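You operate a simulated robot arm through the tools that you are given. There is no shell and no other tool.

You are at the controls of a simulated two-armed robot. One attempt, no reset.

Task
Set machine one's pressure to about 25 MPa with the valve knob.
Fine: dial to 0, start it, close the dies, turn the knob by the display, open the dies again and switch off.

The check looks at the end state, three seconds after you hand in, the way a careful person would. Anything else that was tipped, shoved, dropped, spilled or broken makes it a failure.

Robot
Two 6-joint arms with three-finger grippers on one trunk, on a base that moves. Base frame: it is fixed to the floor where the robot stands at the start and does not move with it; the origin is under the middle of the robot, x ahead of it, y to its left, z up; the surface under the hand at the start is at about z = 880. Units: mm, rad, N and s.
The left shoulder is at the start at [21, 170, 1433], the right one opposite. With the tool pointing down near the work surface each hand reaches from about 380 to 660 mm from the robot's upright axis, wherever it stands, measured 20 degrees to its own side. Places, roughly: machine one [700, 300, 500]; stop rod one [600, 400, 1100]; wing knob one [600, 300, 1200]; yellow button one [800, 100, 1200]. Payload 2.2 kg a hand.
Tool frame (each hand has its own): the origin (TCP) lies between the finger pads and is the grasp point; the fingertips stand 25 mm ahead of it; z points along the fingers, y is the line along which they close. The gripper opens to 104 mm; its body begins 74 mm behind the TCP.
Orientation is that of the tool frame in the base frame, as a unit quaternion [x, y, z, w]. With the fingers straight down and closing along the base's y, the tool's x points along the base's -x, its y along +y and its z along -z.

Tools
- The arms move only by the tool drive_tool. It takes "left_increments", "right_increments" or both (then of equal length, played together; a hand with none holds still); each is a list of rows, each a list of 7 numbers: the turn, a rotation vector about the base's x, y, z in rad, then the shift along the base's x, y, z in mm, then the gripper command, from -1 (fully open) to 1 (shut), values between in proportion. In form: [[ax, ay, az, x, y, z, claw], ...]. A call has 1 to 20 rows; each row shifts and turns the commanded pose from where the row before left it. Each row takes 0.2 s and may step no farther than 50 mm and 0.15 rad from the row before; otherwise, or with a gripper value out of range, the whole call is refused. A pose out of reach is approached as far as the arm can. The call stops where the force on the tool passes 40 N (or 10 N more than at its start, if that is more) or the arm is blocked; 0.2 s more then pass. The fingers move at their own pace (about 72 mm/s each) and stop on an object; they squeeze with about 33 N. The grip force told is the motor's: it shows also when the fingers shut on nothing. Time passes only in rows, and 0.2 s behind the last, so rows that do not move let the fingers close. It gives the time, the measured TCP pose, the force on the tool (base axes), the opening and the grip force at its end, in the units of the frame above (readings bear some noise), with the torque about the TCP (base axes, N m) and any sound that the robot's microphone picked up.
- Cameras (640 x 400 px; columns grow to the right, rows downward): "scene" is now at [154.4, 26.5, 1330.7]; the picture's right is [0.30, -0.95, 0.00], its down [-0.52, -0.16, -0.84] and it looks along [0.80, 0.25, -0.54] (base axes); focal length 214 px, centre (320, 200). "left" rides on the left gripper at [82, -3, -104] in its tool frame; the picture's right is [0.04, 1.00, 0.00], its down [-0.75, 0.03, -0.66] and it looks along [-0.66, 0.03, 0.75] (tool axes); focal length 256 px, centre (320, 200). "right" rides on the right gripper at [82, 3, -104] in its tool frame; the picture's right is [-0.04, 1.00, 0.00], its down [-0.75, -0.03, -0.66] and it looks along [-0.66, -0.03, 0.75] (tool axes); focal length 256 px, centre (320, 200). There is no depth. A picture from a camera that has moved, and an enlarged one, comes with that camera's place and axes in the base frame and with its lens.
- grab_frame(camera): a new picture of that camera. No time passes.
- raise_lower(by): moves the trunk up (or, below 0, down) by that many mm; the arms and the scene camera ride with it, the base frame stays. It gives what a move gives, with no picture.
- steer(legs): drives the robot by 1 to 6 legs, each [ahead, left, turn to the left] in mm, mm and rad, along the robot's own axes; the way and the turn of a leg run together, so that a leg with both is an arc; at most 1500 mm and 3.142 rad a leg. The arms and the cameras ride along, it lands a little off, and it stops where it bumps. It gives what a move gives.
- aim_head(pan, tilt): turns the head with the scene camera to pan (to the left, within 1.047 rad either way) and tilt (down, from -0.506 to 1.204), counted from straight ahead of the robot (the tilt from the chest, where the trunk bows). It gives what a move gives.
- zoom(camera, box): a new picture of the part [left, top, right, bottom] of that camera's present view, enlarged. No time passes.
- hand_in(): hands the job in; it is judged then, once.

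Nothing tells you exact positions but the pictures and the camera data. Unless the task says otherwise, let go and move clear before handing in.

The tools are called after "Request:" as name(argument=value, ...) on one line, values as JSON. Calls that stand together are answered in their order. drive_tool: Moves the arms, as the interface text tells. Its arguments: {"type":"object","properties":{"left_increments":{"type":"array","items":{"type":"array","items":{"type":"number"}}},"right_increments":{"type":"array","items":{"type":"array","items":{"type":"number"}}}},"required":[]} The other tools are called the same way: raise_lower (by) moves the trunk up or down; steer (legs) drives the base; aim_head (pan, tilt) turns the head that bears the scene camera; grab_frame (camera) takes a picture; zoom (camera, box) takes an enlarged picture of a part of a camera's view; hand_in () hands the job in.

At the start:

```text
clock: 0.0
left_tool_pos: [457.3, 400.8, 999.5]
left_tcp_rot: [0.0, 1.0, -0.001, 0.0]
left_wrist_force: [0.2, -0.4, -0.8]
left_torque: [0.02, -0.02, 0.0]
left_opening: 103.9
left_grasp_force: 0.1
right_tool_pos: [613.7, -117.3, 1000.0]
right_tcp_rot: [0.001, 1.0, 0.0, 0.0]
right_wrist_force: [0.4, 0.5, 0.3]
right_torque: [0.02, 0.0, 0.04]
right_opening: 104.0
right_grasp_force: 0.2
trunk travel left (down, up): [-625.0, 117.0]
robot x, y, heading: [-0.1, -1.0, 0.002]
head pan, tilt (commanded): [0.307, 0.574]
```

scene: 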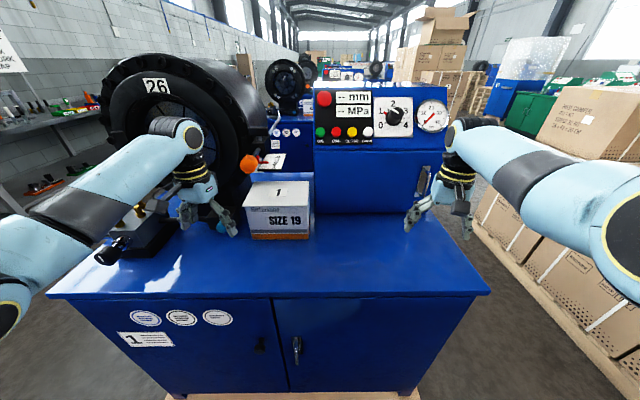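
right: 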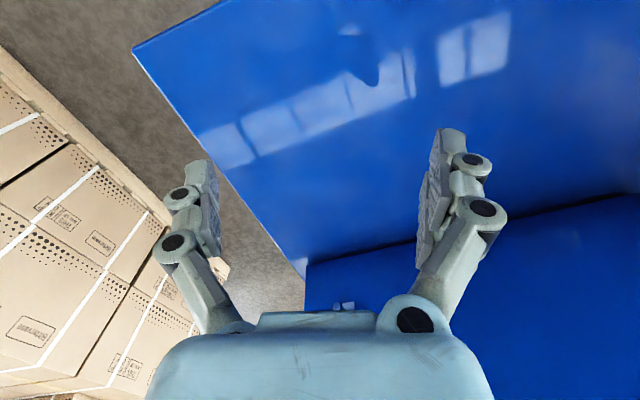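
left: 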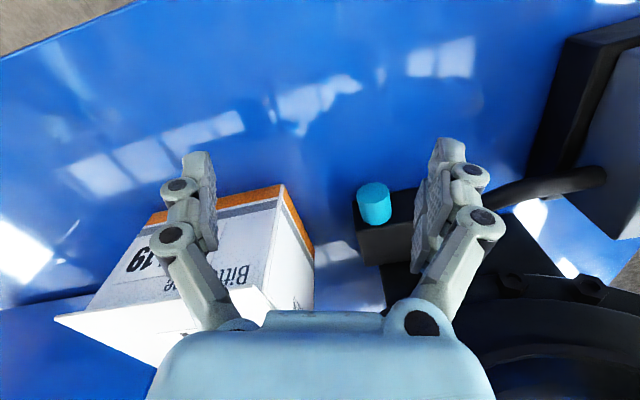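

I see a blue hose-crimping machine with a panel (displays, buttons, dial, gauge) ahead and a big black crimping head on the left. I'll look closely at the panel and the parts first.

Request:
zoom(camera="scene", box=[300, 70, 460, 170])

Request:
zoom(camera="scene", box=[80, 50, 320, 200])

Request:
zoom(camera="scene", box=[80, 130, 320, 280])

Request:
zoom(camera="scene", box=[100, 290, 420, 400])

```text
4.00 times, centred on (380, 120) of scene
camera zoom: at [154.4, 26.5, 1330.7], right [0.3, -0.95, 0.0], down [-0.52, -0.16, -0.84], along [0.8, 0.25, -0.54], focal length 858 px, centre (80, 520)
```

zoom: 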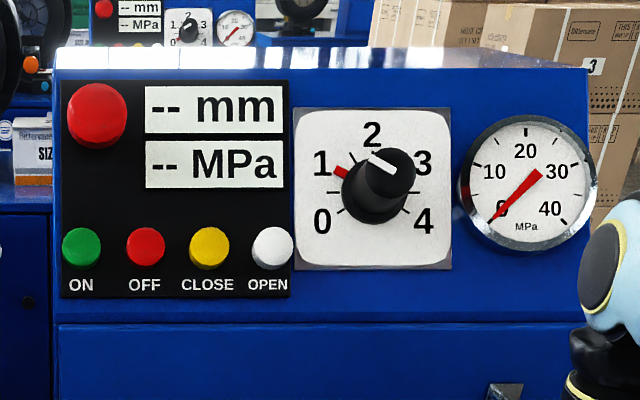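

```text
2.67 times, centred on (200, 125) of scene
camera zoom: at [154.4, 26.5, 1330.7], right [0.3, -0.95, 0.0], down [-0.52, -0.16, -0.84], along [0.8, 0.25, -0.54], focal length 572 px, centre (640, 400)
```

zoom: 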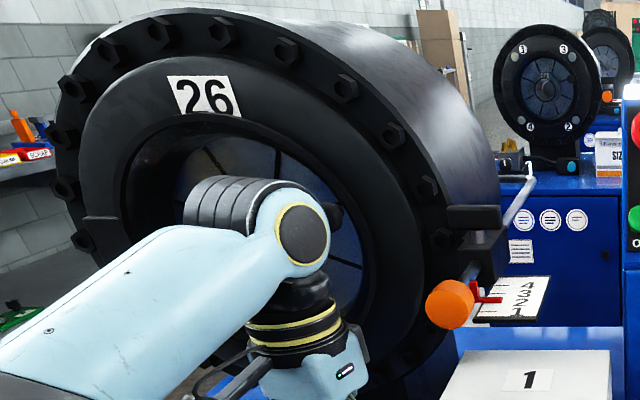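

```text
2.67 times, centred on (200, 205) of scene
camera zoom: at [154.4, 26.5, 1330.7], right [0.3, -0.95, 0.0], down [-0.52, -0.16, -0.84], along [0.8, 0.25, -0.54], focal length 572 px, centre (640, 187)
```

zoom: 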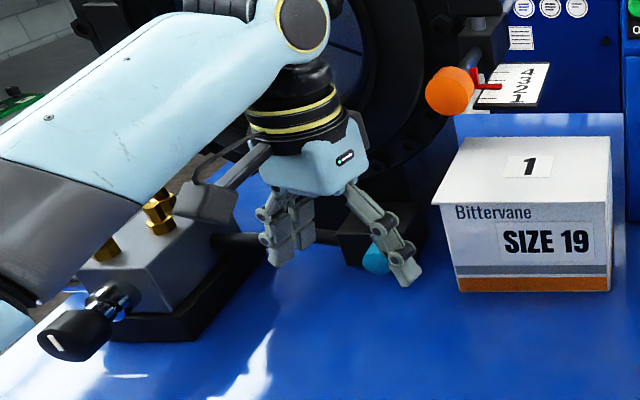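

```text
2.00 times, centred on (260, 345) of scene
camera zoom: at [154.4, 26.5, 1330.7], right [0.3, -0.95, 0.0], down [-0.52, -0.16, -0.84], along [0.8, 0.25, -0.54], focal length 429 px, centre (440, -90)
```

zoom: 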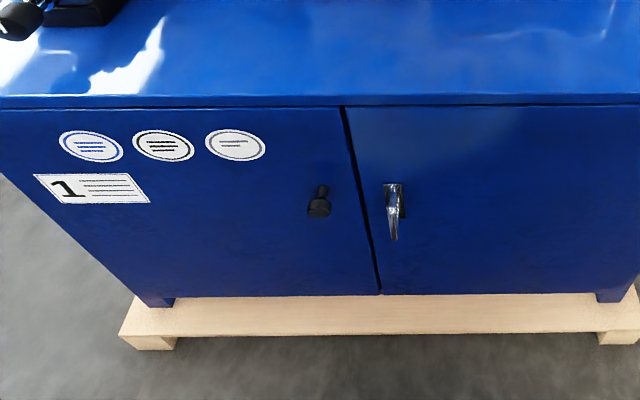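

The machine stands turned about 0.31 rad to the left of my heading. I take the panel to be at about 765 mm along its own depth axis, and the valve block with the black knob to be at its left front corner. I'll lift both hands a little and pull them back, so I can turn and look.

Request:
drive_tool(left_increments=[[0, 0, 0, -20, 0, 35, -1], [0, 0, 0, -20, 0, 35, -1], [0, 0, 0, -10, 0, 40, -1], [0, 0, 0, 0, 0, 40, -1]], right_increments=[[0, 0, 0, -30, 0, 35, -1], [0, 0, 0, -30, 0, 35, -1], [0, 0, 0, -30, 0, 40, -1], [0, 0, 0, -10, 0, 40, -1]])

Request:
aim_head(pan=0.75, tilt=0.65)

Request:
grab_frame(camera="scene")

Request:
grab_frame(camera="left")

```text
clock: 1.0
left_tool_pos: [383.9, 431.5, 1127.5]
left_tcp_rot: [0.0, 1.0, -0.002, 0.002]
left_wrist_force: [0.1, 0.1, 0.5]
left_torque: [-0.01, -0.01, 0.01]
left_opening: 104.0
left_grasp_force: 0.1
left hand out of reach, approached as far as the arm can: row 2, 3, 4
right_tool_pos: [551.4, -114.2, 1095.4]
right_tcp_rot: [0.009, 1.0, -0.01, -0.003]
right_wrist_force: [-0.7, 0.4, -0.7]
right_torque: [-0.03, 0.0, -0.01]
right_opening: 104.1
right_grasp_force: 0.1
right hand out of reach, approached as far as the arm can: row 3, 4
trunk travel left (down, up): [-625.0, 117.0]
robot x, y, heading: [1.2, 0.5, -0.001]
head pan, tilt (commanded): [0.307, 0.574]
```

```text
clock: 1.9
left_tool_pos: [383.1, 430.5, 1126.9]
left_tcp_rot: [-0.001, 1.0, -0.002, 0.002]
left_wrist_force: [-0.3, -0.2, 0.3]
left_torque: [0.03, -0.01, -0.02]
left_opening: 104.0
left_grasp_force: 0.0
right_tool_pos: [554.7, -113.0, 1098.6]
right_tcp_rot: [0.007, 1.0, -0.01, 0.002]
right_wrist_force: [-0.2, 0.2, 0.3]
right_torque: [-0.01, -0.03, -0.03]
right_opening: 103.9
right_grasp_force: 0.0
trunk travel left (down, up): [-625.0, 117.0]
robot x, y, heading: [1.3, 2.4, 0.003]
head pan, tilt (commanded): [0.75, 0.649]
```

```text
taken
camera scene: at [132.9, 58.7, 1324.2], right [0.68, -0.73, 0.0], down [-0.44, -0.41, -0.8], along [0.58, 0.54, -0.6], focal length 214 px, centre (320, 200)
```

scene: 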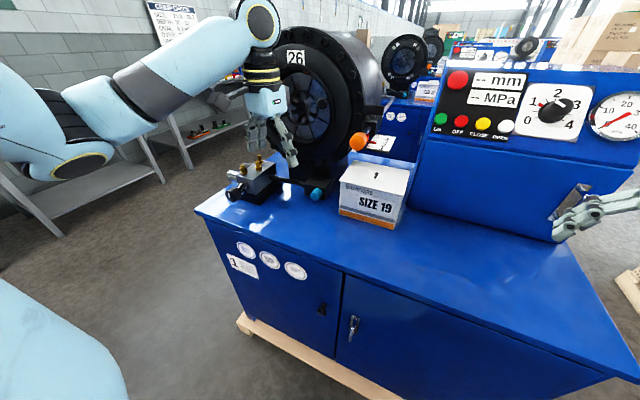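

```text
taken
camera left: at [302.3, 428.6, 1229.6], right [-0.04, 1.0, 0.0], down [0.75, 0.03, 0.66], along [0.66, 0.02, -0.75], focal length 256 px, centre (320, 200)
```

left: 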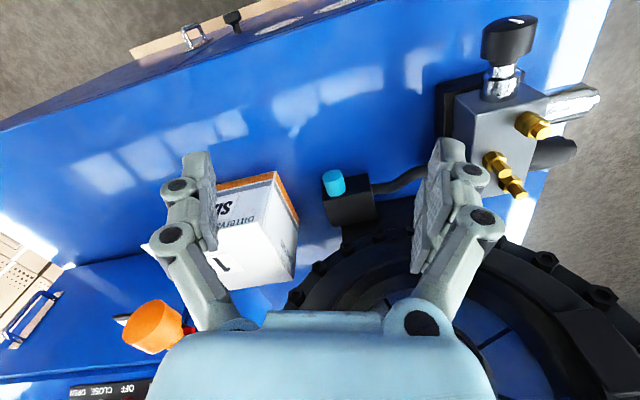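

The valve block sits on the left front corner of the table, and its black knob points toward the front of the machine. I'll zoom in on the block and the panel.

Request:
zoom(camera="scene", box=[200, 130, 360, 230])

Request:
zoom(camera="left", box=[400, 0, 640, 150])

Request:
zoom(camera="scene", box=[420, 60, 640, 170])

Request:
zoom(camera="scene", box=[230, 30, 430, 155])

```text
4.00 times, centred on (280, 180) of scene
camera zoom: at [132.9, 58.7, 1324.2], right [0.68, -0.73, 0.0], down [-0.44, -0.41, -0.8], along [0.58, 0.54, -0.6], focal length 858 px, centre (480, 280)
```

zoom: 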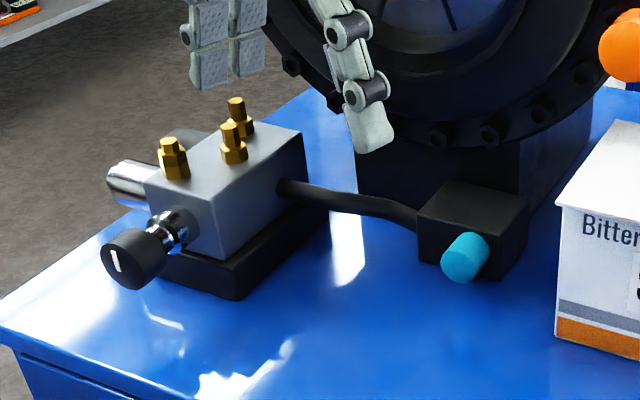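

```text
2.67 times, centred on (520, 75) of left
camera zoom: at [302.3, 428.6, 1229.6], right [-0.04, 1.0, 0.0], down [0.75, 0.03, 0.66], along [0.66, 0.02, -0.75], focal length 683 px, centre (-213, 533)
```

zoom: 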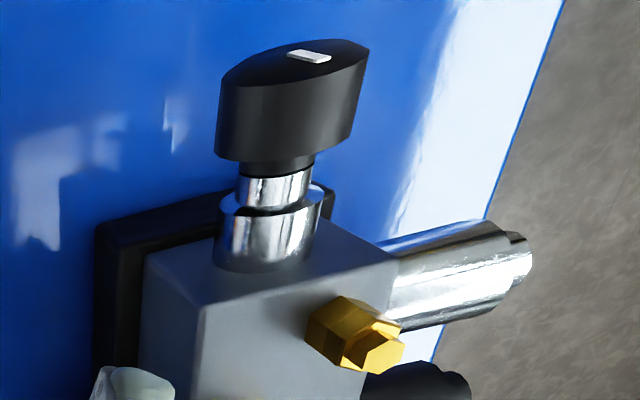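

```text
2.91 times, centred on (530, 115) of scene
camera zoom: at [132.9, 58.7, 1324.2], right [0.68, -0.73, 0.0], down [-0.44, -0.41, -0.8], along [0.58, 0.54, -0.6], focal length 624 px, centre (-291, 447)
```

zoom: 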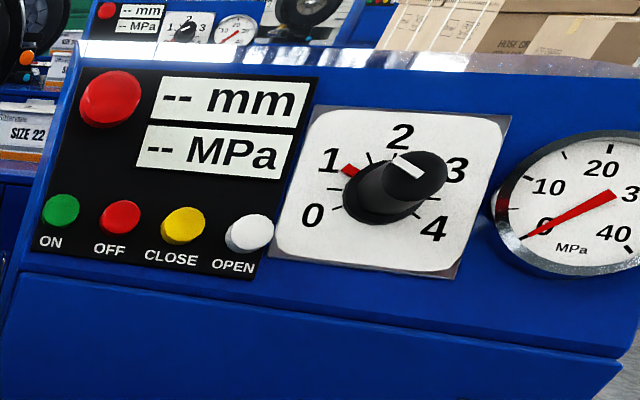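

```text
3.20 times, centred on (330, 92) of scene
camera zoom: at [132.9, 58.7, 1324.2], right [0.68, -0.73, 0.0], down [-0.44, -0.41, -0.8], along [0.58, 0.54, -0.6], focal length 686 px, centre (288, 544)
```

zoom: 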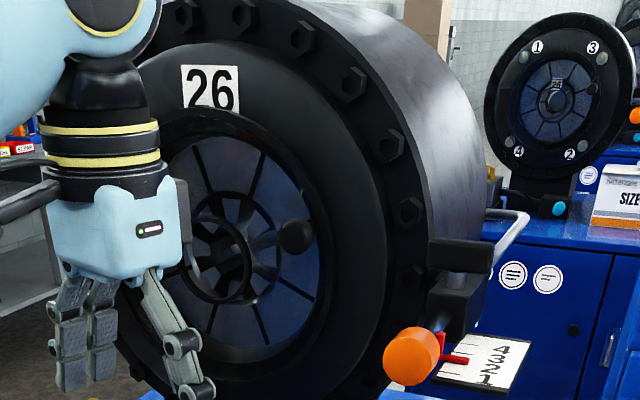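

The knob's axis is level and points straight out of the machine's front, with its face at about (327, 612, 943). I'll turn to face the machine squarely, then shift left so the right hand covers the panel and the left hand covers the valve.

Request:
steer(legs=[[0, 0, 0.31], [0, 130, 0]])

Request:
aim_head(pan=0.0, tilt=0.5)

Request:
grab_frame(camera="scene")

Request:
grab_frame(camera="left")

Request:
grab_frame(camera="right")

```text
clock: 4.2
left_tool_pos: [194.1, 651.0, 1127.0]
left_tcp_rot: [-0.154, 0.988, -0.002, 0.002]
left_wrist_force: [-0.2, 0.5, 0.0]
left_torque: [0.0, -0.02, -0.03]
left_opening: 104.1
left_grasp_force: 0.0
right_tool_pos: [523.7, 182.7, 1098.9]
right_tcp_rot: [-0.145, 0.989, -0.009, 0.003]
right_wrist_force: [0.6, 0.2, 0.5]
right_torque: [-0.02, -0.01, 0.01]
right_opening: 103.8
right_grasp_force: 0.1
trunk travel left (down, up): [-625.0, 117.0]
robot x, y, heading: [-41.7, 122.3, 0.306]
head pan, tilt (commanded): [0.75, 0.649]
```

```text
clock: 5.3
left_tool_pos: [194.6, 649.5, 1125.8]
left_tcp_rot: [-0.154, 0.988, -0.002, 0.003]
left_wrist_force: [0.0, 0.1, 0.0]
left_torque: [-0.03, 0.01, 0.02]
left_opening: 104.1
left_grasp_force: 0.1
right_tool_pos: [524.2, 182.2, 1097.0]
right_tcp_rot: [-0.146, 0.989, -0.01, 0.003]
right_wrist_force: [0.5, -1.4, 0.0]
right_torque: [0.0, 0.03, -0.01]
right_opening: 104.0
right_grasp_force: 0.1
trunk travel left (down, up): [-625.0, 117.0]
robot x, y, heading: [-41.9, 123.4, 0.307]
head pan, tilt (commanded): [0.0, 0.499]
```

```text
taken
camera scene: at [113.3, 171.6, 1337.5], right [0.3, -0.95, 0.0], down [-0.46, -0.15, -0.88], along [0.84, 0.27, -0.48], focal length 214 px, centre (320, 200)
```

scene: 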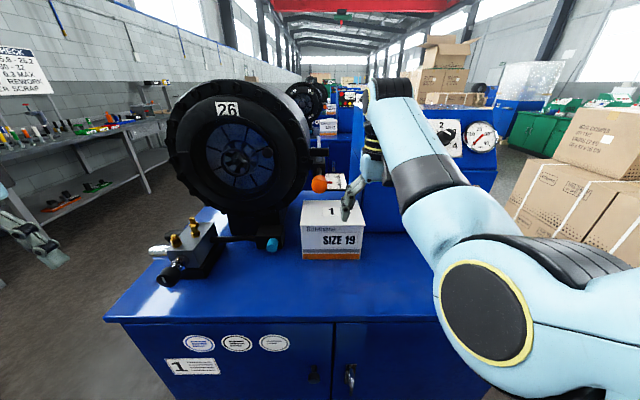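

```text
taken
camera left: at [118.4, 622.8, 1229.7], right [-0.34, 0.94, 0.0], down [0.71, 0.26, 0.66], along [0.62, 0.22, -0.75], focal length 256 px, centre (320, 200)
```

left: 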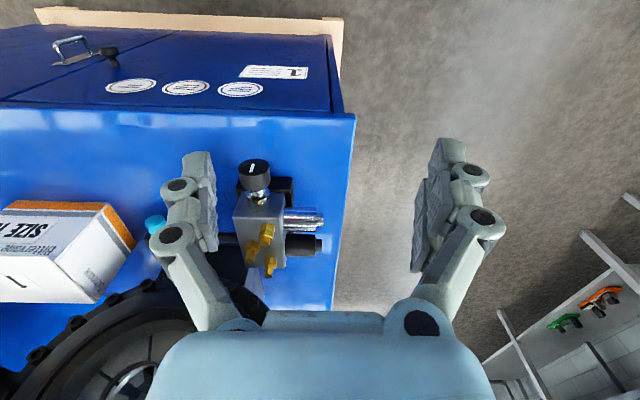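

```text
taken
camera right: at [443.6, 163.5, 1201.6], right [-0.25, 0.97, -0.02], down [0.72, 0.2, 0.66], along [0.64, 0.15, -0.75], focal length 256 px, centre (320, 200)
```

right: 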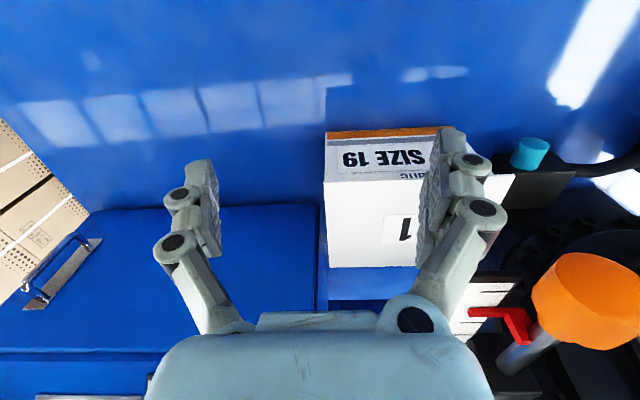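

I'm now square to the machine at about u = 0, v = 130, and the right arm hides the panel from the head camera. I'll tip the right hand so its fingers point at the panel, and look with its own camera.

Request:
drive_tool(right_increments=[[0.0432, -0.1362, 0, 8.4, -0.9, 6.5, -1], [0.0432, -0.1362, 0, 8.4, -0.9, 6.5, -1], [0.0432, -0.1362, 0, 8.4, -0.9, 6.5, -1], [0.0432, -0.1362, 0, 8.4, -0.9, 6.5, -1], [0.0432, -0.1362, 0, 8.4, -0.9, 6.5, -1], [0.0432, -0.1362, 0, 8.4, -0.9, 6.5, -1], [0.0432, -0.1362, 0, 8.4, -0.9, 6.5, -1], [0.0432, -0.1362, 0, 8.4, -0.9, 6.5, -1], [0.0432, -0.1362, 0, 8.4, -0.9, 6.5, -1], [0.0432, -0.1362, 0, 8.4, -0.9, 6.5, -1], [0.0432, -0.1362, 0, 8.4, -0.9, 6.5, -1]])

Request:
grab_frame(camera="right")

Request:
grab_frame(camera="scene")

```text
clock: 6.4
left_tool_pos: [194.5, 649.0, 1126.8]
left_tcp_rot: [-0.154, 0.988, -0.001, 0.001]
left_wrist_force: [-0.8, -0.4, 0.8]
left_torque: [-0.01, 0.03, 0.03]
left_opening: 104.2
left_grasp_force: 0.2
right_tool_pos: [602.8, 108.3, 1140.1]
right_tcp_rot: [-0.126, 0.931, -0.031, 0.342]
right_wrist_force: [-0.1, -0.7, -0.4]
right_torque: [0.04, 0.02, -0.01]
right_opening: 103.7
right_grasp_force: 0.0
trunk travel left (down, up): [-625.0, 117.0]
robot x, y, heading: [-38.5, 125.0, 0.313]
head pan, tilt (commanded): [0.0, 0.499]
stopped in row 5 (right hand): the arm was blocked; the commanded pose is now the measured one
```

```text
taken
camera right: at [473.0, 88.1, 1168.2], right [-0.18, 0.98, -0.12], down [0.14, 0.14, 0.98], along [0.97, 0.16, -0.16], focal length 256 px, centre (320, 200)
```

right: 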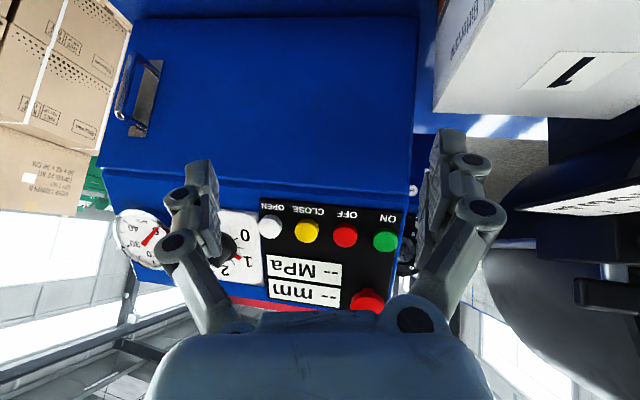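

```text
taken
camera scene: at [113.3, 170.7, 1337.6], right [0.3, -0.95, 0.0], down [-0.46, -0.15, -0.88], along [0.84, 0.27, -0.48], focal length 214 px, centre (320, 200)
```

scene: 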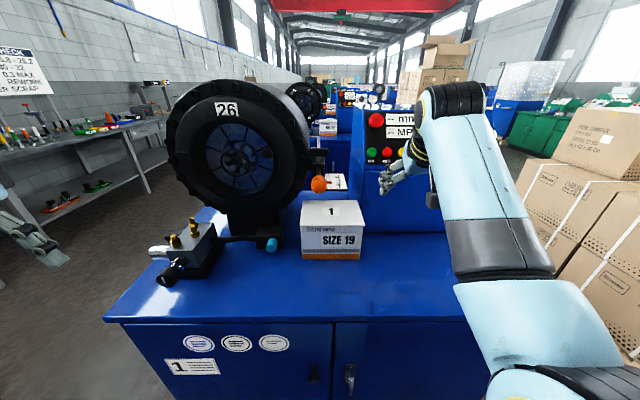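

The arm stopped partway in a different posture, with no force on the tool, so this looks like a kinematic jump and not a contact. I'll finish the tilt gently from here, holding the position still.

Request:
drive_tool(right_increments=[[0.0514, -0.1167, 0.0214, 0, 0, 0, -1], [0.0514, -0.1167, 0.0214, 0, 0, 0, -1], [0.0514, -0.1167, 0.0214, 0, 0, 0, -1], [0.0514, -0.1167, 0.0214, 0, 0, 0, -1]])

Request:
grab_frame(camera="scene")

```text
clock: 7.4
left_tool_pos: [194.4, 649.9, 1126.8]
left_tcp_rot: [-0.154, 0.988, -0.001, 0.001]
left_wrist_force: [0.7, -0.5, 0.4]
left_torque: [0.0, 0.01, 0.02]
left_opening: 104.0
left_grasp_force: 0.1
right_tool_pos: [600.0, 109.6, 1140.6]
right_tcp_rot: [-0.118, 0.817, 0.052, 0.561]
right_wrist_force: [0.8, 0.7, 0.9]
right_torque: [0.02, 0.04, -0.01]
right_opening: 103.9
right_grasp_force: 0.0
trunk travel left (down, up): [-625.0, 117.0]
robot x, y, heading: [-40.3, 121.7, 0.305]
head pan, tilt (commanded): [0.0, 0.499]
```

```text
taken
camera scene: at [113.0, 171.3, 1337.6], right [0.3, -0.95, 0.0], down [-0.46, -0.15, -0.88], along [0.84, 0.27, -0.48], focal length 214 px, centre (320, 200)
```

scene: 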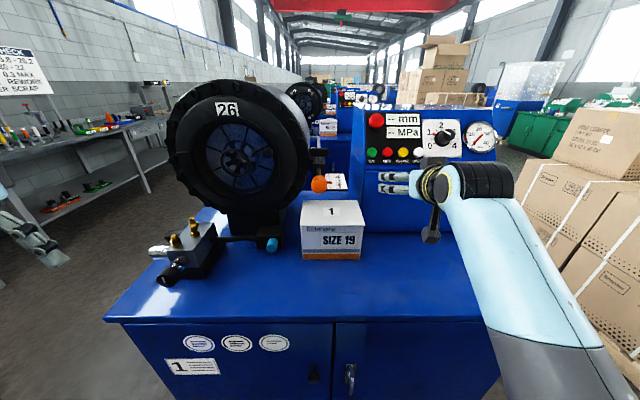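

The tilt went cleanly this time, and the panel is visible again from the head. I'll finish pointing the hand level at the panel.

Request:
drive_tool(right_increments=[[0.0514, -0.1167, 0.0214, 0, 0, 0, -1], [0.0514, -0.1167, 0.0214, 0, 0, 0, -1], [0.0514, -0.1167, 0.0214, 0, 0, 0, -1]])

Request:
grab_frame(camera="right")

Request:
zoom(camera="scene", box=[350, 90, 510, 190])

```text
clock: 8.2
left_tool_pos: [194.5, 648.6, 1126.5]
left_tcp_rot: [-0.154, 0.988, -0.002, 0.002]
left_wrist_force: [0.9, -0.2, 0.4]
left_torque: [0.0, 0.01, 0.01]
left_opening: 104.2
left_grasp_force: 0.1
right_tool_pos: [601.2, 109.0, 1140.8]
right_tcp_rot: [-0.109, 0.697, 0.112, 0.7]
right_wrist_force: [-0.8, 0.1, 0.2]
right_torque: [0.01, 0.02, -0.01]
right_opening: 104.0
right_grasp_force: 0.1
trunk travel left (down, up): [-625.0, 117.0]
robot x, y, heading: [-40.5, 119.5, 0.311]
head pan, tilt (commanded): [0.0, 0.499]
```

```text
taken
camera right: at [500.8, 81.4, 1058.9], right [-0.31, 0.95, 0.04], down [-0.62, -0.23, 0.75], along [0.72, 0.2, 0.66], focal length 256 px, centre (320, 200)
```

right: 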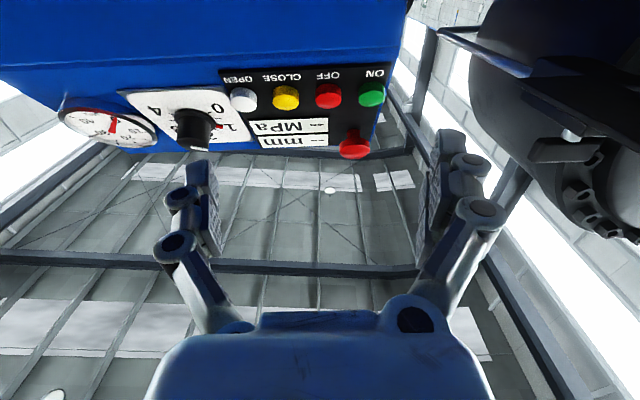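

```text
4.00 times, centred on (430, 140) of scene
camera zoom: at [113.3, 170.9, 1337.6], right [0.3, -0.95, 0.0], down [-0.46, -0.15, -0.88], along [0.84, 0.27, -0.48], focal length 858 px, centre (-120, 440)
```

zoom: 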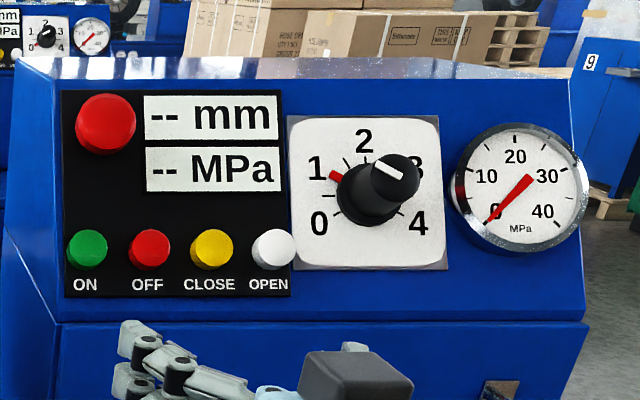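

I can see the whole panel, and it leans back by about 28°. I'll zoom through the hand camera to fix the dial and button places.

Request:
zoom(camera="right", box=[40, 60, 240, 185])

Request:
zoom(camera="right", box=[210, 50, 410, 175])

Request:
zoom(camera="scene", box=[410, 105, 474, 165])

```text
3.20 times, centred on (140, 122) of right
camera zoom: at [500.8, 81.4, 1058.9], right [-0.31, 0.95, 0.04], down [-0.62, -0.23, 0.75], along [0.72, 0.2, 0.66], focal length 819 px, centre (896, 448)
```

zoom: 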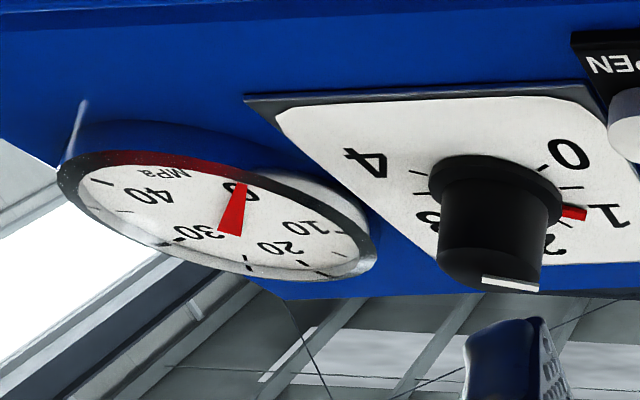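

```text
3.20 times, centred on (310, 112) of right
camera zoom: at [500.8, 81.4, 1058.9], right [-0.31, 0.95, 0.04], down [-0.62, -0.23, 0.75], along [0.72, 0.2, 0.66], focal length 819 px, centre (352, 480)
```

zoom: 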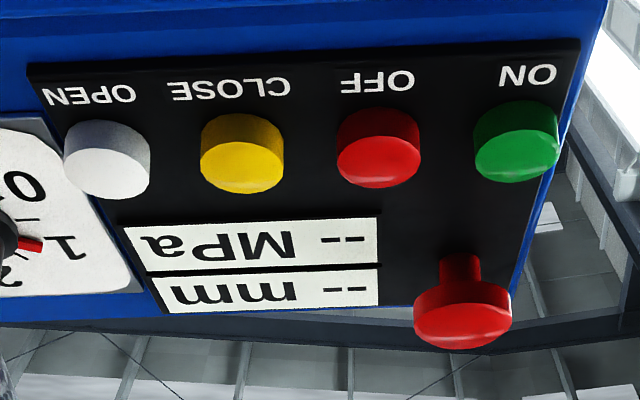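

```text
6.67 times, centred on (442, 135) of scene
camera zoom: at [113.3, 170.9, 1337.6], right [0.3, -0.95, 0.0], down [-0.46, -0.15, -0.88], along [0.84, 0.27, -0.48], focal length 1430 px, centre (-493, 633)
```

zoom: 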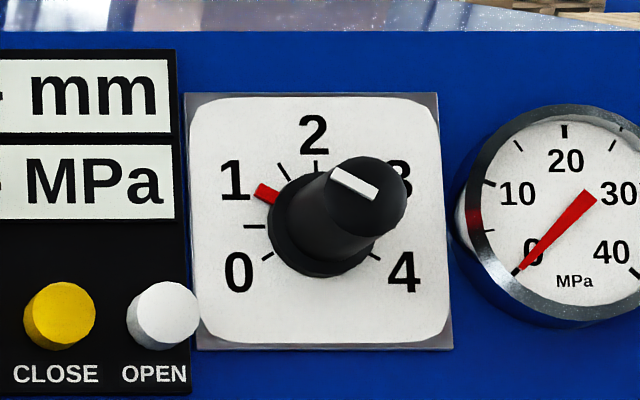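

I place the dial knob's face at about u = 777, v = -236, z = 1207, with its pointer at 1. It has to go 60° counter-clockwise to reach 0. I'll line the right hand up with its axis at a safe distance, with the fingers partly open.

Request:
drive_tool(right_increments=[[-0.0311, 0.0971, 0, 28.8, -23.7, 21, -0.2], [-0.0311, 0.0971, 0, 28.8, -23.7, 21, -0.2], [-0.0311, 0.0971, 0, 28.8, -23.7, 21, -0.2], [-0.0311, 0.0971, 0, 28.8, -23.7, 21, -0.2], [-0.0311, 0.0971, 0, 28.8, -23.7, 21, -0.2]])

Request:
grab_frame(camera="right")

Request:
grab_frame(camera="scene")

```text
clock: 9.4
left_tool_pos: [195.5, 649.0, 1127.1]
left_tcp_rot: [-0.154, 0.988, 0.0, 0.002]
left_wrist_force: [-0.7, 0.0, -0.4]
left_torque: [-0.01, 0.04, 0.01]
left_opening: 104.2
left_grasp_force: 0.1
right_tool_pos: [746.5, -10.4, 1244.7]
right_tcp_rot: [-0.133, 0.852, 0.081, 0.5]
right_wrist_force: [0.4, -0.2, -0.2]
right_torque: [0.02, 0.0, 0.03]
right_opening: 62.4
right_grasp_force: 0.0
trunk travel left (down, up): [-625.0, 117.0]
robot x, y, heading: [-38.6, 124.5, 0.314]
head pan, tilt (commanded): [0.0, 0.499]
```

```text
taken
camera right: at [620.2, -46.6, 1225.3], right [-0.29, 0.96, 0.04], down [-0.18, -0.1, 0.98], along [0.94, 0.27, 0.2], focal length 256 px, centre (320, 200)
```

right: 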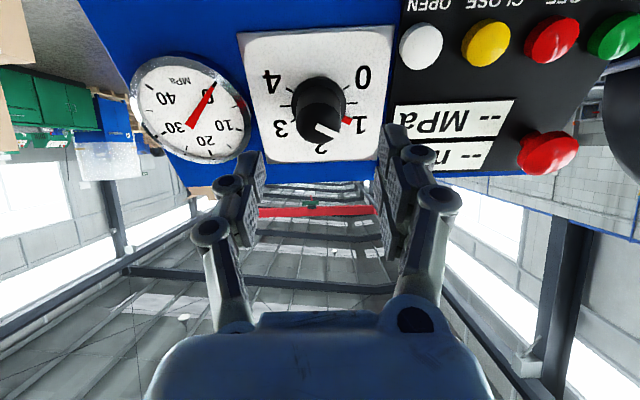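

```text
taken
camera scene: at [114.2, 171.0, 1337.4], right [0.3, -0.95, 0.0], down [-0.46, -0.15, -0.88], along [0.84, 0.27, -0.48], focal length 214 px, centre (320, 200)
```

scene: 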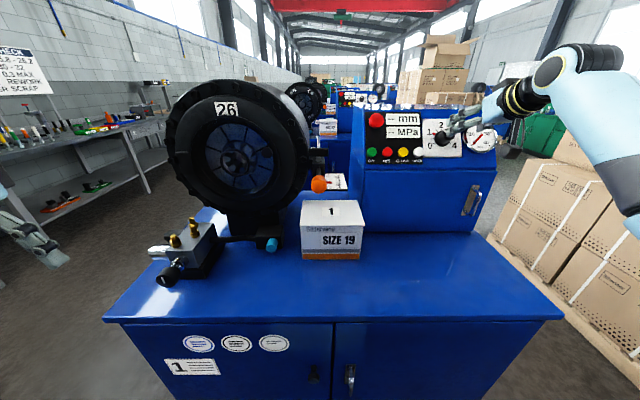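

The hand is lined up about 80 mm off the dial. I'll check the alignment in a zoom.

Request:
zoom(camera="right", box=[230, 20, 410, 180])

Request:
zoom(camera="scene", box=[400, 80, 520, 170])

```text
2.50 times, centred on (320, 100) of right
camera zoom: at [620.2, -46.6, 1225.3], right [-0.29, 0.96, 0.04], down [-0.18, -0.1, 0.98], along [0.94, 0.27, 0.2], focal length 640 px, centre (320, 450)
```

zoom: 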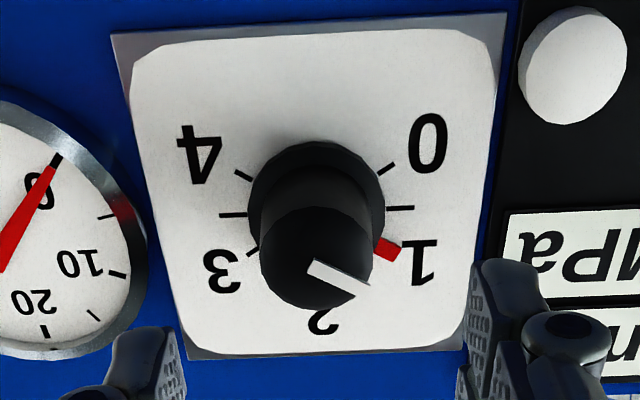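

```text
4.44 times, centred on (460, 125) of scene
camera zoom: at [114.2, 171.0, 1337.4], right [0.3, -0.95, 0.0], down [-0.46, -0.15, -0.88], along [0.84, 0.27, -0.48], focal length 953 px, centre (-302, 533)
```

zoom: 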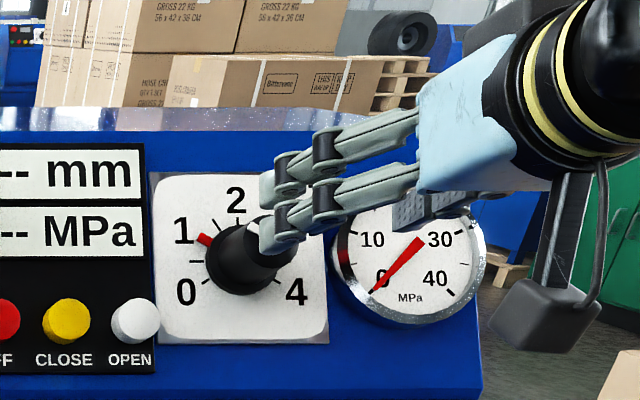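

The alignment is within a few millimetres. I'll pre-roll the hand clockwise by 0.6 rad and make the small correction, then look again before closing in.

Request:
drive_tool(right_increments=[[0.0996, 0.0325, -0.0584, 0.6, 0, 0.6, -0.2], [0.0996, 0.0325, -0.0584, 0.6, 0, 0.6, -0.2], [0.0996, 0.0325, -0.0584, 0.6, 0, 0.6, -0.2], [0.0996, 0.0325, -0.0584, 0.3, -0.3, 0.6, -0.2], [0.0996, 0.0325, -0.0584, 0.3, 0, 0.6, -0.2], [0, 0, 0, 33.2, 10.8, -19.5, -0.2]])

Request:
grab_frame(camera="right")

Request:
zoom(camera="scene", box=[400, 80, 520, 170])

```text
clock: 10.8
left_tool_pos: [197.7, 650.5, 1126.6]
left_tcp_rot: [-0.154, 0.988, -0.001, 0.001]
left_wrist_force: [0.6, -0.2, -0.2]
left_torque: [-0.03, 0.02, -0.01]
left_opening: 104.0
left_grasp_force: 0.0
right_tool_pos: [782.2, 2.7, 1227.1]
right_tcp_rot: [0.126, 0.853, 0.223, 0.455]
right_wrist_force: [0.3, -0.1, 0.1]
right_torque: [0.01, 0.03, -0.04]
right_opening: 62.3
right_grasp_force: 0.0
trunk travel left (down, up): [-625.0, 117.0]
robot x, y, heading: [-41.0, 125.3, 0.312]
head pan, tilt (commanded): [0.0, 0.499]
```

```text
taken
camera right: at [649.3, 12.0, 1221.6], right [0.03, 0.85, 0.52], down [-0.13, -0.52, 0.85], along [0.99, -0.1, 0.09], focal length 256 px, centre (320, 200)
```

right: 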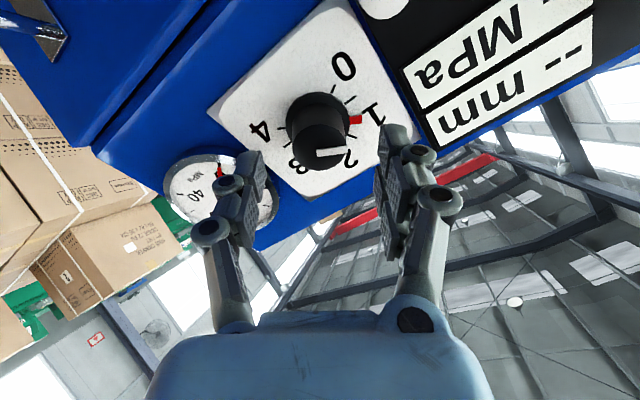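

```text
4.44 times, centred on (460, 125) of scene
camera zoom: at [115.4, 172.2, 1337.2], right [0.3, -0.95, 0.0], down [-0.46, -0.15, -0.88], along [0.84, 0.27, -0.48], focal length 953 px, centre (-302, 533)
```

zoom: 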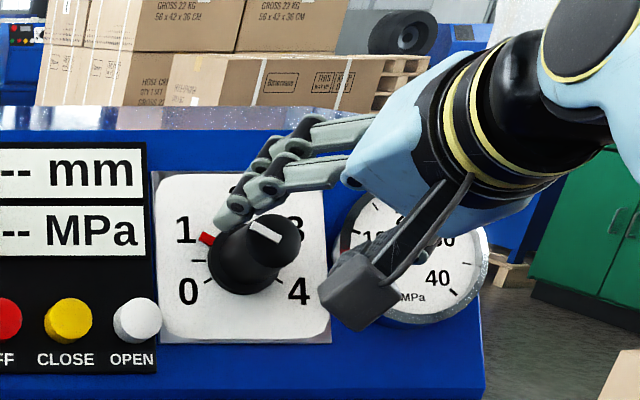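

I'm about 40 mm off the knob face, and it looks centred between the fingers. One closer look before advancing.

Request:
zoom(camera="right", box=[240, 60, 400, 160])

```text
4.00 times, centred on (320, 110) of right
camera zoom: at [649.3, 12.0, 1221.6], right [0.03, 0.85, 0.52], down [-0.13, -0.52, 0.85], along [0.99, -0.1, 0.09], focal length 1024 px, centre (320, 560)
```

zoom: 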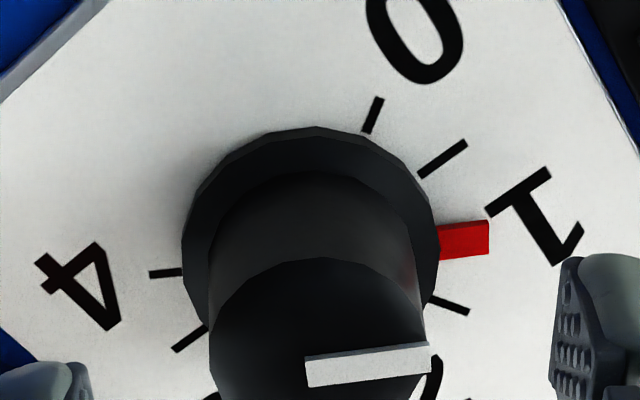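

The knob is centred to within about 3 mm. I'll correct that, slide over the knob and close gently on it.

Request:
drive_tool(right_increments=[[0, 0, 0, 14.5, 3.0, -5.9, -0.2], [0, 0, 0, 14.5, 3.5, -7.0, -0.2], [0, 0, 0, 13.5, 4.1, -8.0, -0.2]])

Request:
grab_frame(camera="right")

Request:
zoom(camera="scene", box=[400, 80, 520, 170])

```text
clock: 11.6
left_tool_pos: [195.8, 649.5, 1126.7]
left_tcp_rot: [-0.154, 0.988, -0.002, 0.002]
left_wrist_force: [0.1, 0.3, -0.9]
left_torque: [0.01, -0.03, -0.01]
left_opening: 103.9
left_grasp_force: 0.0
right_tool_pos: [824.0, 12.3, 1206.7]
right_tcp_rot: [0.125, 0.853, 0.224, 0.455]
right_wrist_force: [-1.3, 1.3, 0.0]
right_torque: [-0.02, 0.02, 0.01]
right_opening: 62.3
right_grasp_force: 0.1
trunk travel left (down, up): [-625.0, 117.0]
robot x, y, heading: [-39.1, 125.0, 0.308]
head pan, tilt (commanded): [0.0, 0.499]
```

```text
taken
camera right: at [691.7, 21.9, 1200.0], right [0.03, 0.85, 0.52], down [-0.13, -0.52, 0.85], along [0.99, -0.09, 0.09], focal length 256 px, centre (320, 200)
```

right: 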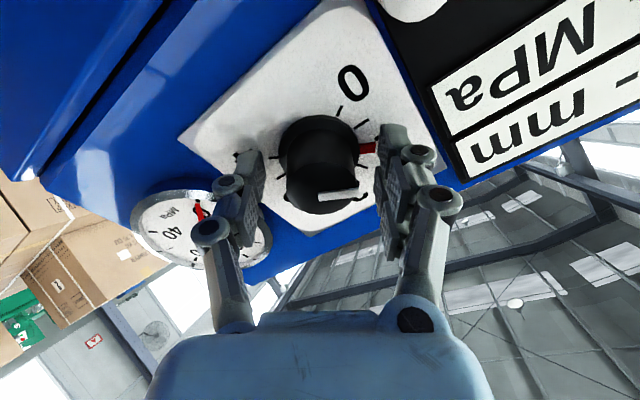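

```text
4.44 times, centred on (460, 125) of scene
camera zoom: at [113.8, 171.3, 1337.5], right [0.3, -0.95, 0.0], down [-0.46, -0.15, -0.88], along [0.84, 0.27, -0.48], focal length 953 px, centre (-302, 533)
```

zoom: 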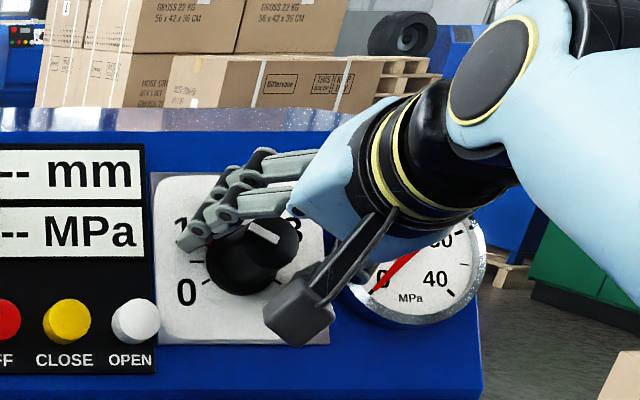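

The fingers straddle the knob evenly. I'll close on it.

Request:
drive_tool(right_increments=[[0, 0, 0, 0, 0, 0, 0.4], [0, 0, 0, 0, 0, 0, 1], [0, 0, 0, 0, 0, 0, 1]])

Request:
grab_frame(camera="right")

```text
clock: 12.4
left_tool_pos: [193.8, 649.6, 1127.4]
left_tcp_rot: [-0.154, 0.988, -0.001, 0.003]
left_wrist_force: [1.3, 0.8, -0.1]
left_torque: [0.0, 0.0, 0.02]
left_opening: 104.0
left_grasp_force: 0.0
right_tool_pos: [821.7, 13.0, 1206.2]
right_tcp_rot: [0.126, 0.853, 0.223, 0.455]
right_wrist_force: [-7.1, -1.2, -2.6]
right_torque: [-0.3, 0.12, -0.34]
right_opening: 37.4
right_grasp_force: 44.6
trunk travel left (down, up): [-625.0, 117.0]
robot x, y, heading: [-37.8, 124.5, 0.308]
head pan, tilt (commanded): [0.0, 0.499]
```

```text
taken
camera right: at [690.2, 21.3, 1200.5], right [0.03, 0.85, 0.52], down [-0.13, -0.52, 0.85], along [0.99, -0.09, 0.09], focal length 256 px, centre (320, 200)
```

right: 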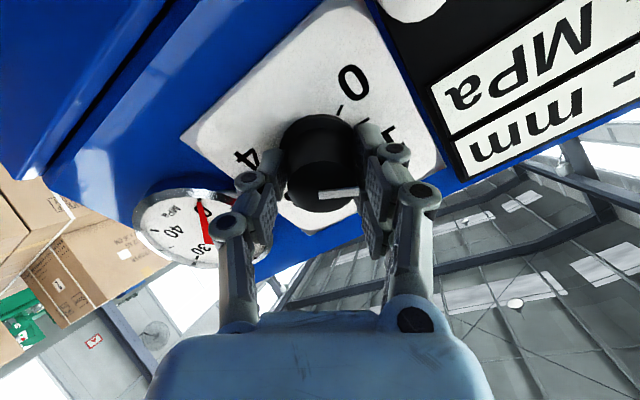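

The knob is gripped at 37 mm. I'll turn it counter-clockwise by about 55° first and check the pointer.

Request:
drive_tool(right_increments=[[-0.0998, -0.0319, 0.0584, 0, 0, 0, 1], [-0.0998, -0.0319, 0.0584, 0, 0, 0, 1], [-0.0998, -0.0319, 0.0584, 0, 0, 0, 1], [-0.0998, -0.0319, 0.0584, 0, 0, 0, 1], [-0.0998, -0.0319, 0.0584, 0, 0, 0, 1], [-0.0998, -0.0319, 0.0584, 0, 0, 0, 1], [-0.0998, -0.0319, 0.0584, 0, 0, 0, 1], [-0.0998, -0.0319, 0.0584, 0, 0, 0, 1]])

Request:
grab_frame(camera="right")

Request:
zoom(camera="scene", box=[400, 80, 520, 170])

```text
clock: 14.2
left_tool_pos: [194.3, 650.1, 1127.7]
left_tcp_rot: [-0.155, 0.988, -0.001, 0.003]
left_wrist_force: [0.0, 0.1, 0.2]
left_torque: [0.03, 0.01, 0.0]
left_opening: 103.9
left_grasp_force: 0.0
right_tool_pos: [821.8, 13.2, 1206.6]
right_tcp_rot: [-0.283, 0.815, -0.013, 0.505]
right_wrist_force: [-13.9, 3.2, -10.5]
right_torque: [0.62, -0.11, 0.83]
right_opening: 37.3
right_grasp_force: 45.2
trunk travel left (down, up): [-625.0, 117.0]
robot x, y, heading: [-37.7, 125.3, 0.306]
head pan, tilt (commanded): [0.0, 0.499]
```

```text
taken
camera right: at [707.0, -49.9, 1190.6], right [-0.44, 0.86, -0.27], down [-0.28, 0.16, 0.95], along [0.85, 0.49, 0.17], focal length 256 px, centre (320, 200)
```

right: 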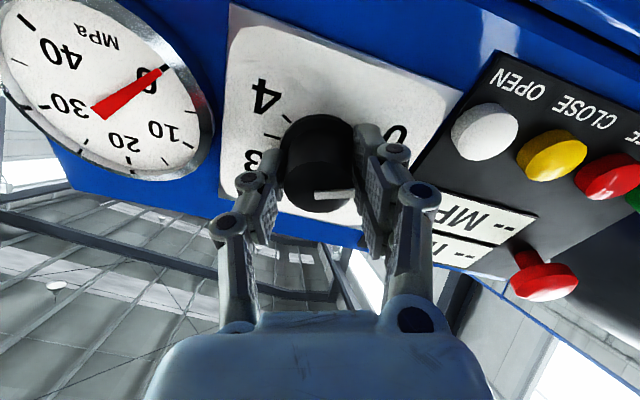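

```text
4.44 times, centred on (460, 125) of scene
camera zoom: at [112.4, 171.5, 1337.6], right [0.3, -0.95, 0.0], down [-0.46, -0.15, -0.88], along [0.84, 0.27, -0.48], focal length 953 px, centre (-302, 533)
```

zoom: 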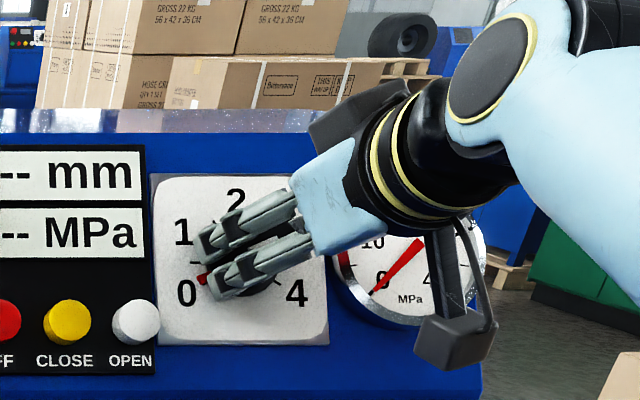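

The knob followed the hand, and the pointer is nearly at 0. I'll turn the last few degrees and look closely.

Request:
drive_tool(right_increments=[[-0.0416, -0.0133, 0.0243, 0, 0, 0, 1], [-0.0416, -0.0133, 0.0243, 0, 0, 0, 1]])

Request:
zoom(camera="scene", box=[425, 115, 475, 165])

Request:
zoom(camera="right", box=[220, 60, 460, 210])

```text
clock: 14.8
left_tool_pos: [195.3, 650.7, 1126.9]
left_tcp_rot: [-0.154, 0.988, -0.002, 0.002]
left_wrist_force: [-0.3, -0.1, -0.5]
left_torque: [-0.02, 0.0, 0.0]
left_opening: 104.0
left_grasp_force: 0.1
right_tool_pos: [822.3, 14.8, 1206.4]
right_tcp_rot: [-0.325, 0.8, -0.036, 0.503]
right_wrist_force: [-15.1, 6.0, -12.4]
right_torque: [0.53, 0.18, 0.89]
right_opening: 37.5
right_grasp_force: 45.3
trunk travel left (down, up): [-625.0, 117.0]
robot x, y, heading: [-40.3, 122.9, 0.303]
head pan, tilt (commanded): [0.0, 0.499]
```

```text
8.00 times, centred on (450, 140) of scene
camera zoom: at [112.8, 171.8, 1337.5], right [0.3, -0.95, 0.0], down [-0.46, -0.15, -0.88], along [0.84, 0.27, -0.48], focal length 1716 px, centre (-720, 680)
```

zoom: 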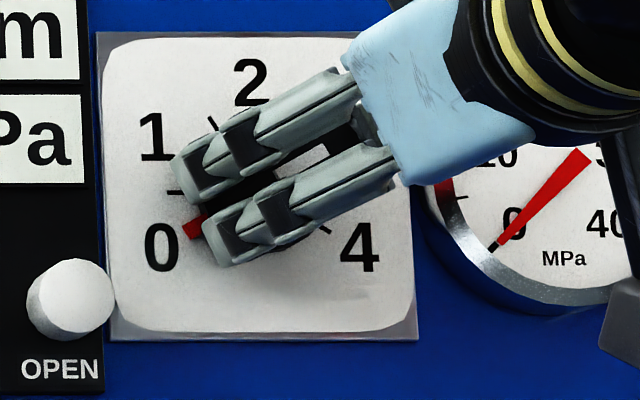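

```text
2.67 times, centred on (340, 135) of right
camera zoom: at [710.6, -56.4, 1193.2], right [-0.47, 0.81, -0.35], down [-0.32, 0.22, 0.92], along [0.82, 0.55, 0.15], focal length 683 px, centre (267, 373)
```

zoom: 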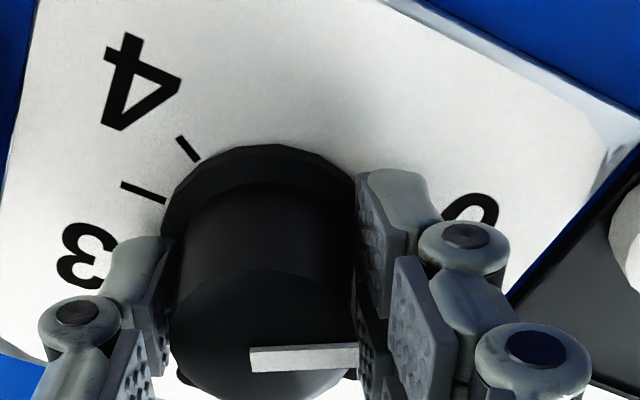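

The pointer covers the 0 mark. I'll release with a small opening, back straight out and check it.

Request:
drive_tool(right_increments=[[0, 0, 0, 0, 0, 0, 0.1], [0, 0, 0, 0, 0, 0, 0.05], [0, 0, 0, -33, -10.8, 19.4, 0.05], [0, 0, 0, -33, -10.8, 19.4, 0.05]])

Request:
zoom(camera="scene", box=[410, 105, 474, 165])

Request:
grab_frame(camera="right")

```text
clock: 15.8
left_tool_pos: [194.1, 649.1, 1128.1]
left_tcp_rot: [-0.154, 0.988, -0.001, 0.003]
left_wrist_force: [0.0, 0.3, -0.5]
left_torque: [0.02, -0.03, 0.0]
left_opening: 104.1
left_grasp_force: 0.1
right_tool_pos: [756.1, -9.1, 1247.2]
right_tcp_rot: [-0.323, 0.8, -0.037, 0.505]
right_wrist_force: [-0.4, -0.1, 0.5]
right_torque: [-0.01, 0.02, -0.04]
right_opening: 49.7
right_grasp_force: 0.1
trunk travel left (down, up): [-625.0, 117.0]
robot x, y, heading: [-38.8, 123.5, 0.312]
head pan, tilt (commanded): [0.0, 0.499]
```

```text
6.67 times, centred on (442, 135) of scene
camera zoom: at [112.7, 170.7, 1337.7], right [0.3, -0.95, 0.0], down [-0.46, -0.15, -0.88], along [0.84, 0.27, -0.48], focal length 1430 px, centre (-493, 633)
```

zoom: 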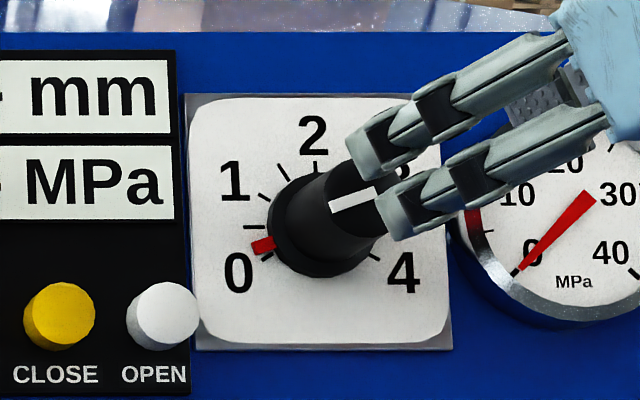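

```text
taken
camera right: at [644.7, -79.6, 1233.2], right [-0.47, 0.81, -0.35], down [-0.32, 0.22, 0.92], along [0.82, 0.54, 0.16], focal length 256 px, centre (320, 200)
```

right: 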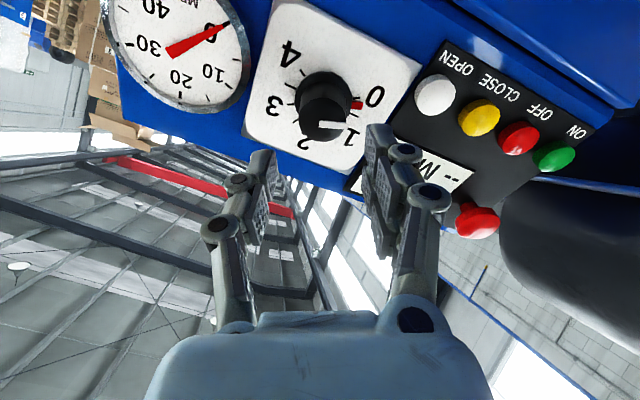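

The pointer is still slightly short of the 0 mark, at about 0.15 to 0.2. I'll confirm with the hand camera and then re-grip for the remainder.

Request:
zoom(camera="right", box=[250, 30, 410, 180])

```text
2.67 times, centred on (330, 105) of right
camera zoom: at [644.7, -79.6, 1233.2], right [-0.47, 0.81, -0.35], down [-0.32, 0.22, 0.92], along [0.82, 0.54, 0.16], focal length 683 px, centre (293, 453)
```

zoom: 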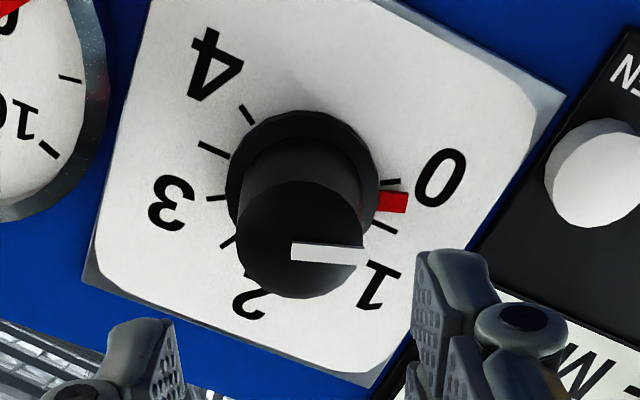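

About 0.22 of a unit (13°) remains. I'll roll back a bit, re-grip and turn about 0.25 rad more.

Request:
drive_tool(right_increments=[[0.0998, 0.0319, -0.0584, 0, 0, 0, -0.1], [0.0998, 0.0319, -0.0584, 0, 0, 0, -0.1], [0.0998, 0.0319, -0.0584, 0, 0, 0, -0.1], [0, 0, 0, 33, 10.8, -19.4, -0.1], [0, 0, 0, 33, 10.8, -19.4, -0.1], [0, 0, 0, 0, 0, 0, 0.4], [0, 0, 0, 0, 0, 0, 1], [0, 0, 0, 0, 0, 0, 1]])

Request:
grab_frame(camera="right")

```text
clock: 17.6
left_tool_pos: [193.7, 650.8, 1127.9]
left_tcp_rot: [-0.154, 0.988, -0.002, 0.002]
left_wrist_force: [0.7, 0.3, 0.3]
left_torque: [-0.01, 0.01, 0.0]
left_opening: 103.7
left_grasp_force: 0.1
right_tool_pos: [822.2, 14.2, 1208.4]
right_tcp_rot: [-0.175, 0.845, 0.053, 0.503]
right_wrist_force: [-3.8, 2.6, -0.8]
right_torque: [0.21, -0.3, 0.16]
right_opening: 37.1
right_grasp_force: 44.7
trunk travel left (down, up): [-625.0, 117.0]
robot x, y, heading: [-45.1, 123.7, 0.307]
head pan, tilt (commanded): [0.0, 0.499]
```

```text
taken
camera right: at [699.2, -30.7, 1187.5], right [-0.33, 0.94, -0.05], down [-0.21, -0.02, 0.98], along [0.92, 0.34, 0.2], focal length 256 px, centre (320, 200)
```

right: 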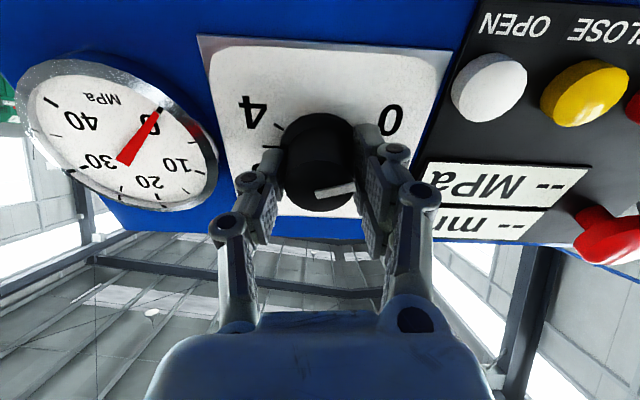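

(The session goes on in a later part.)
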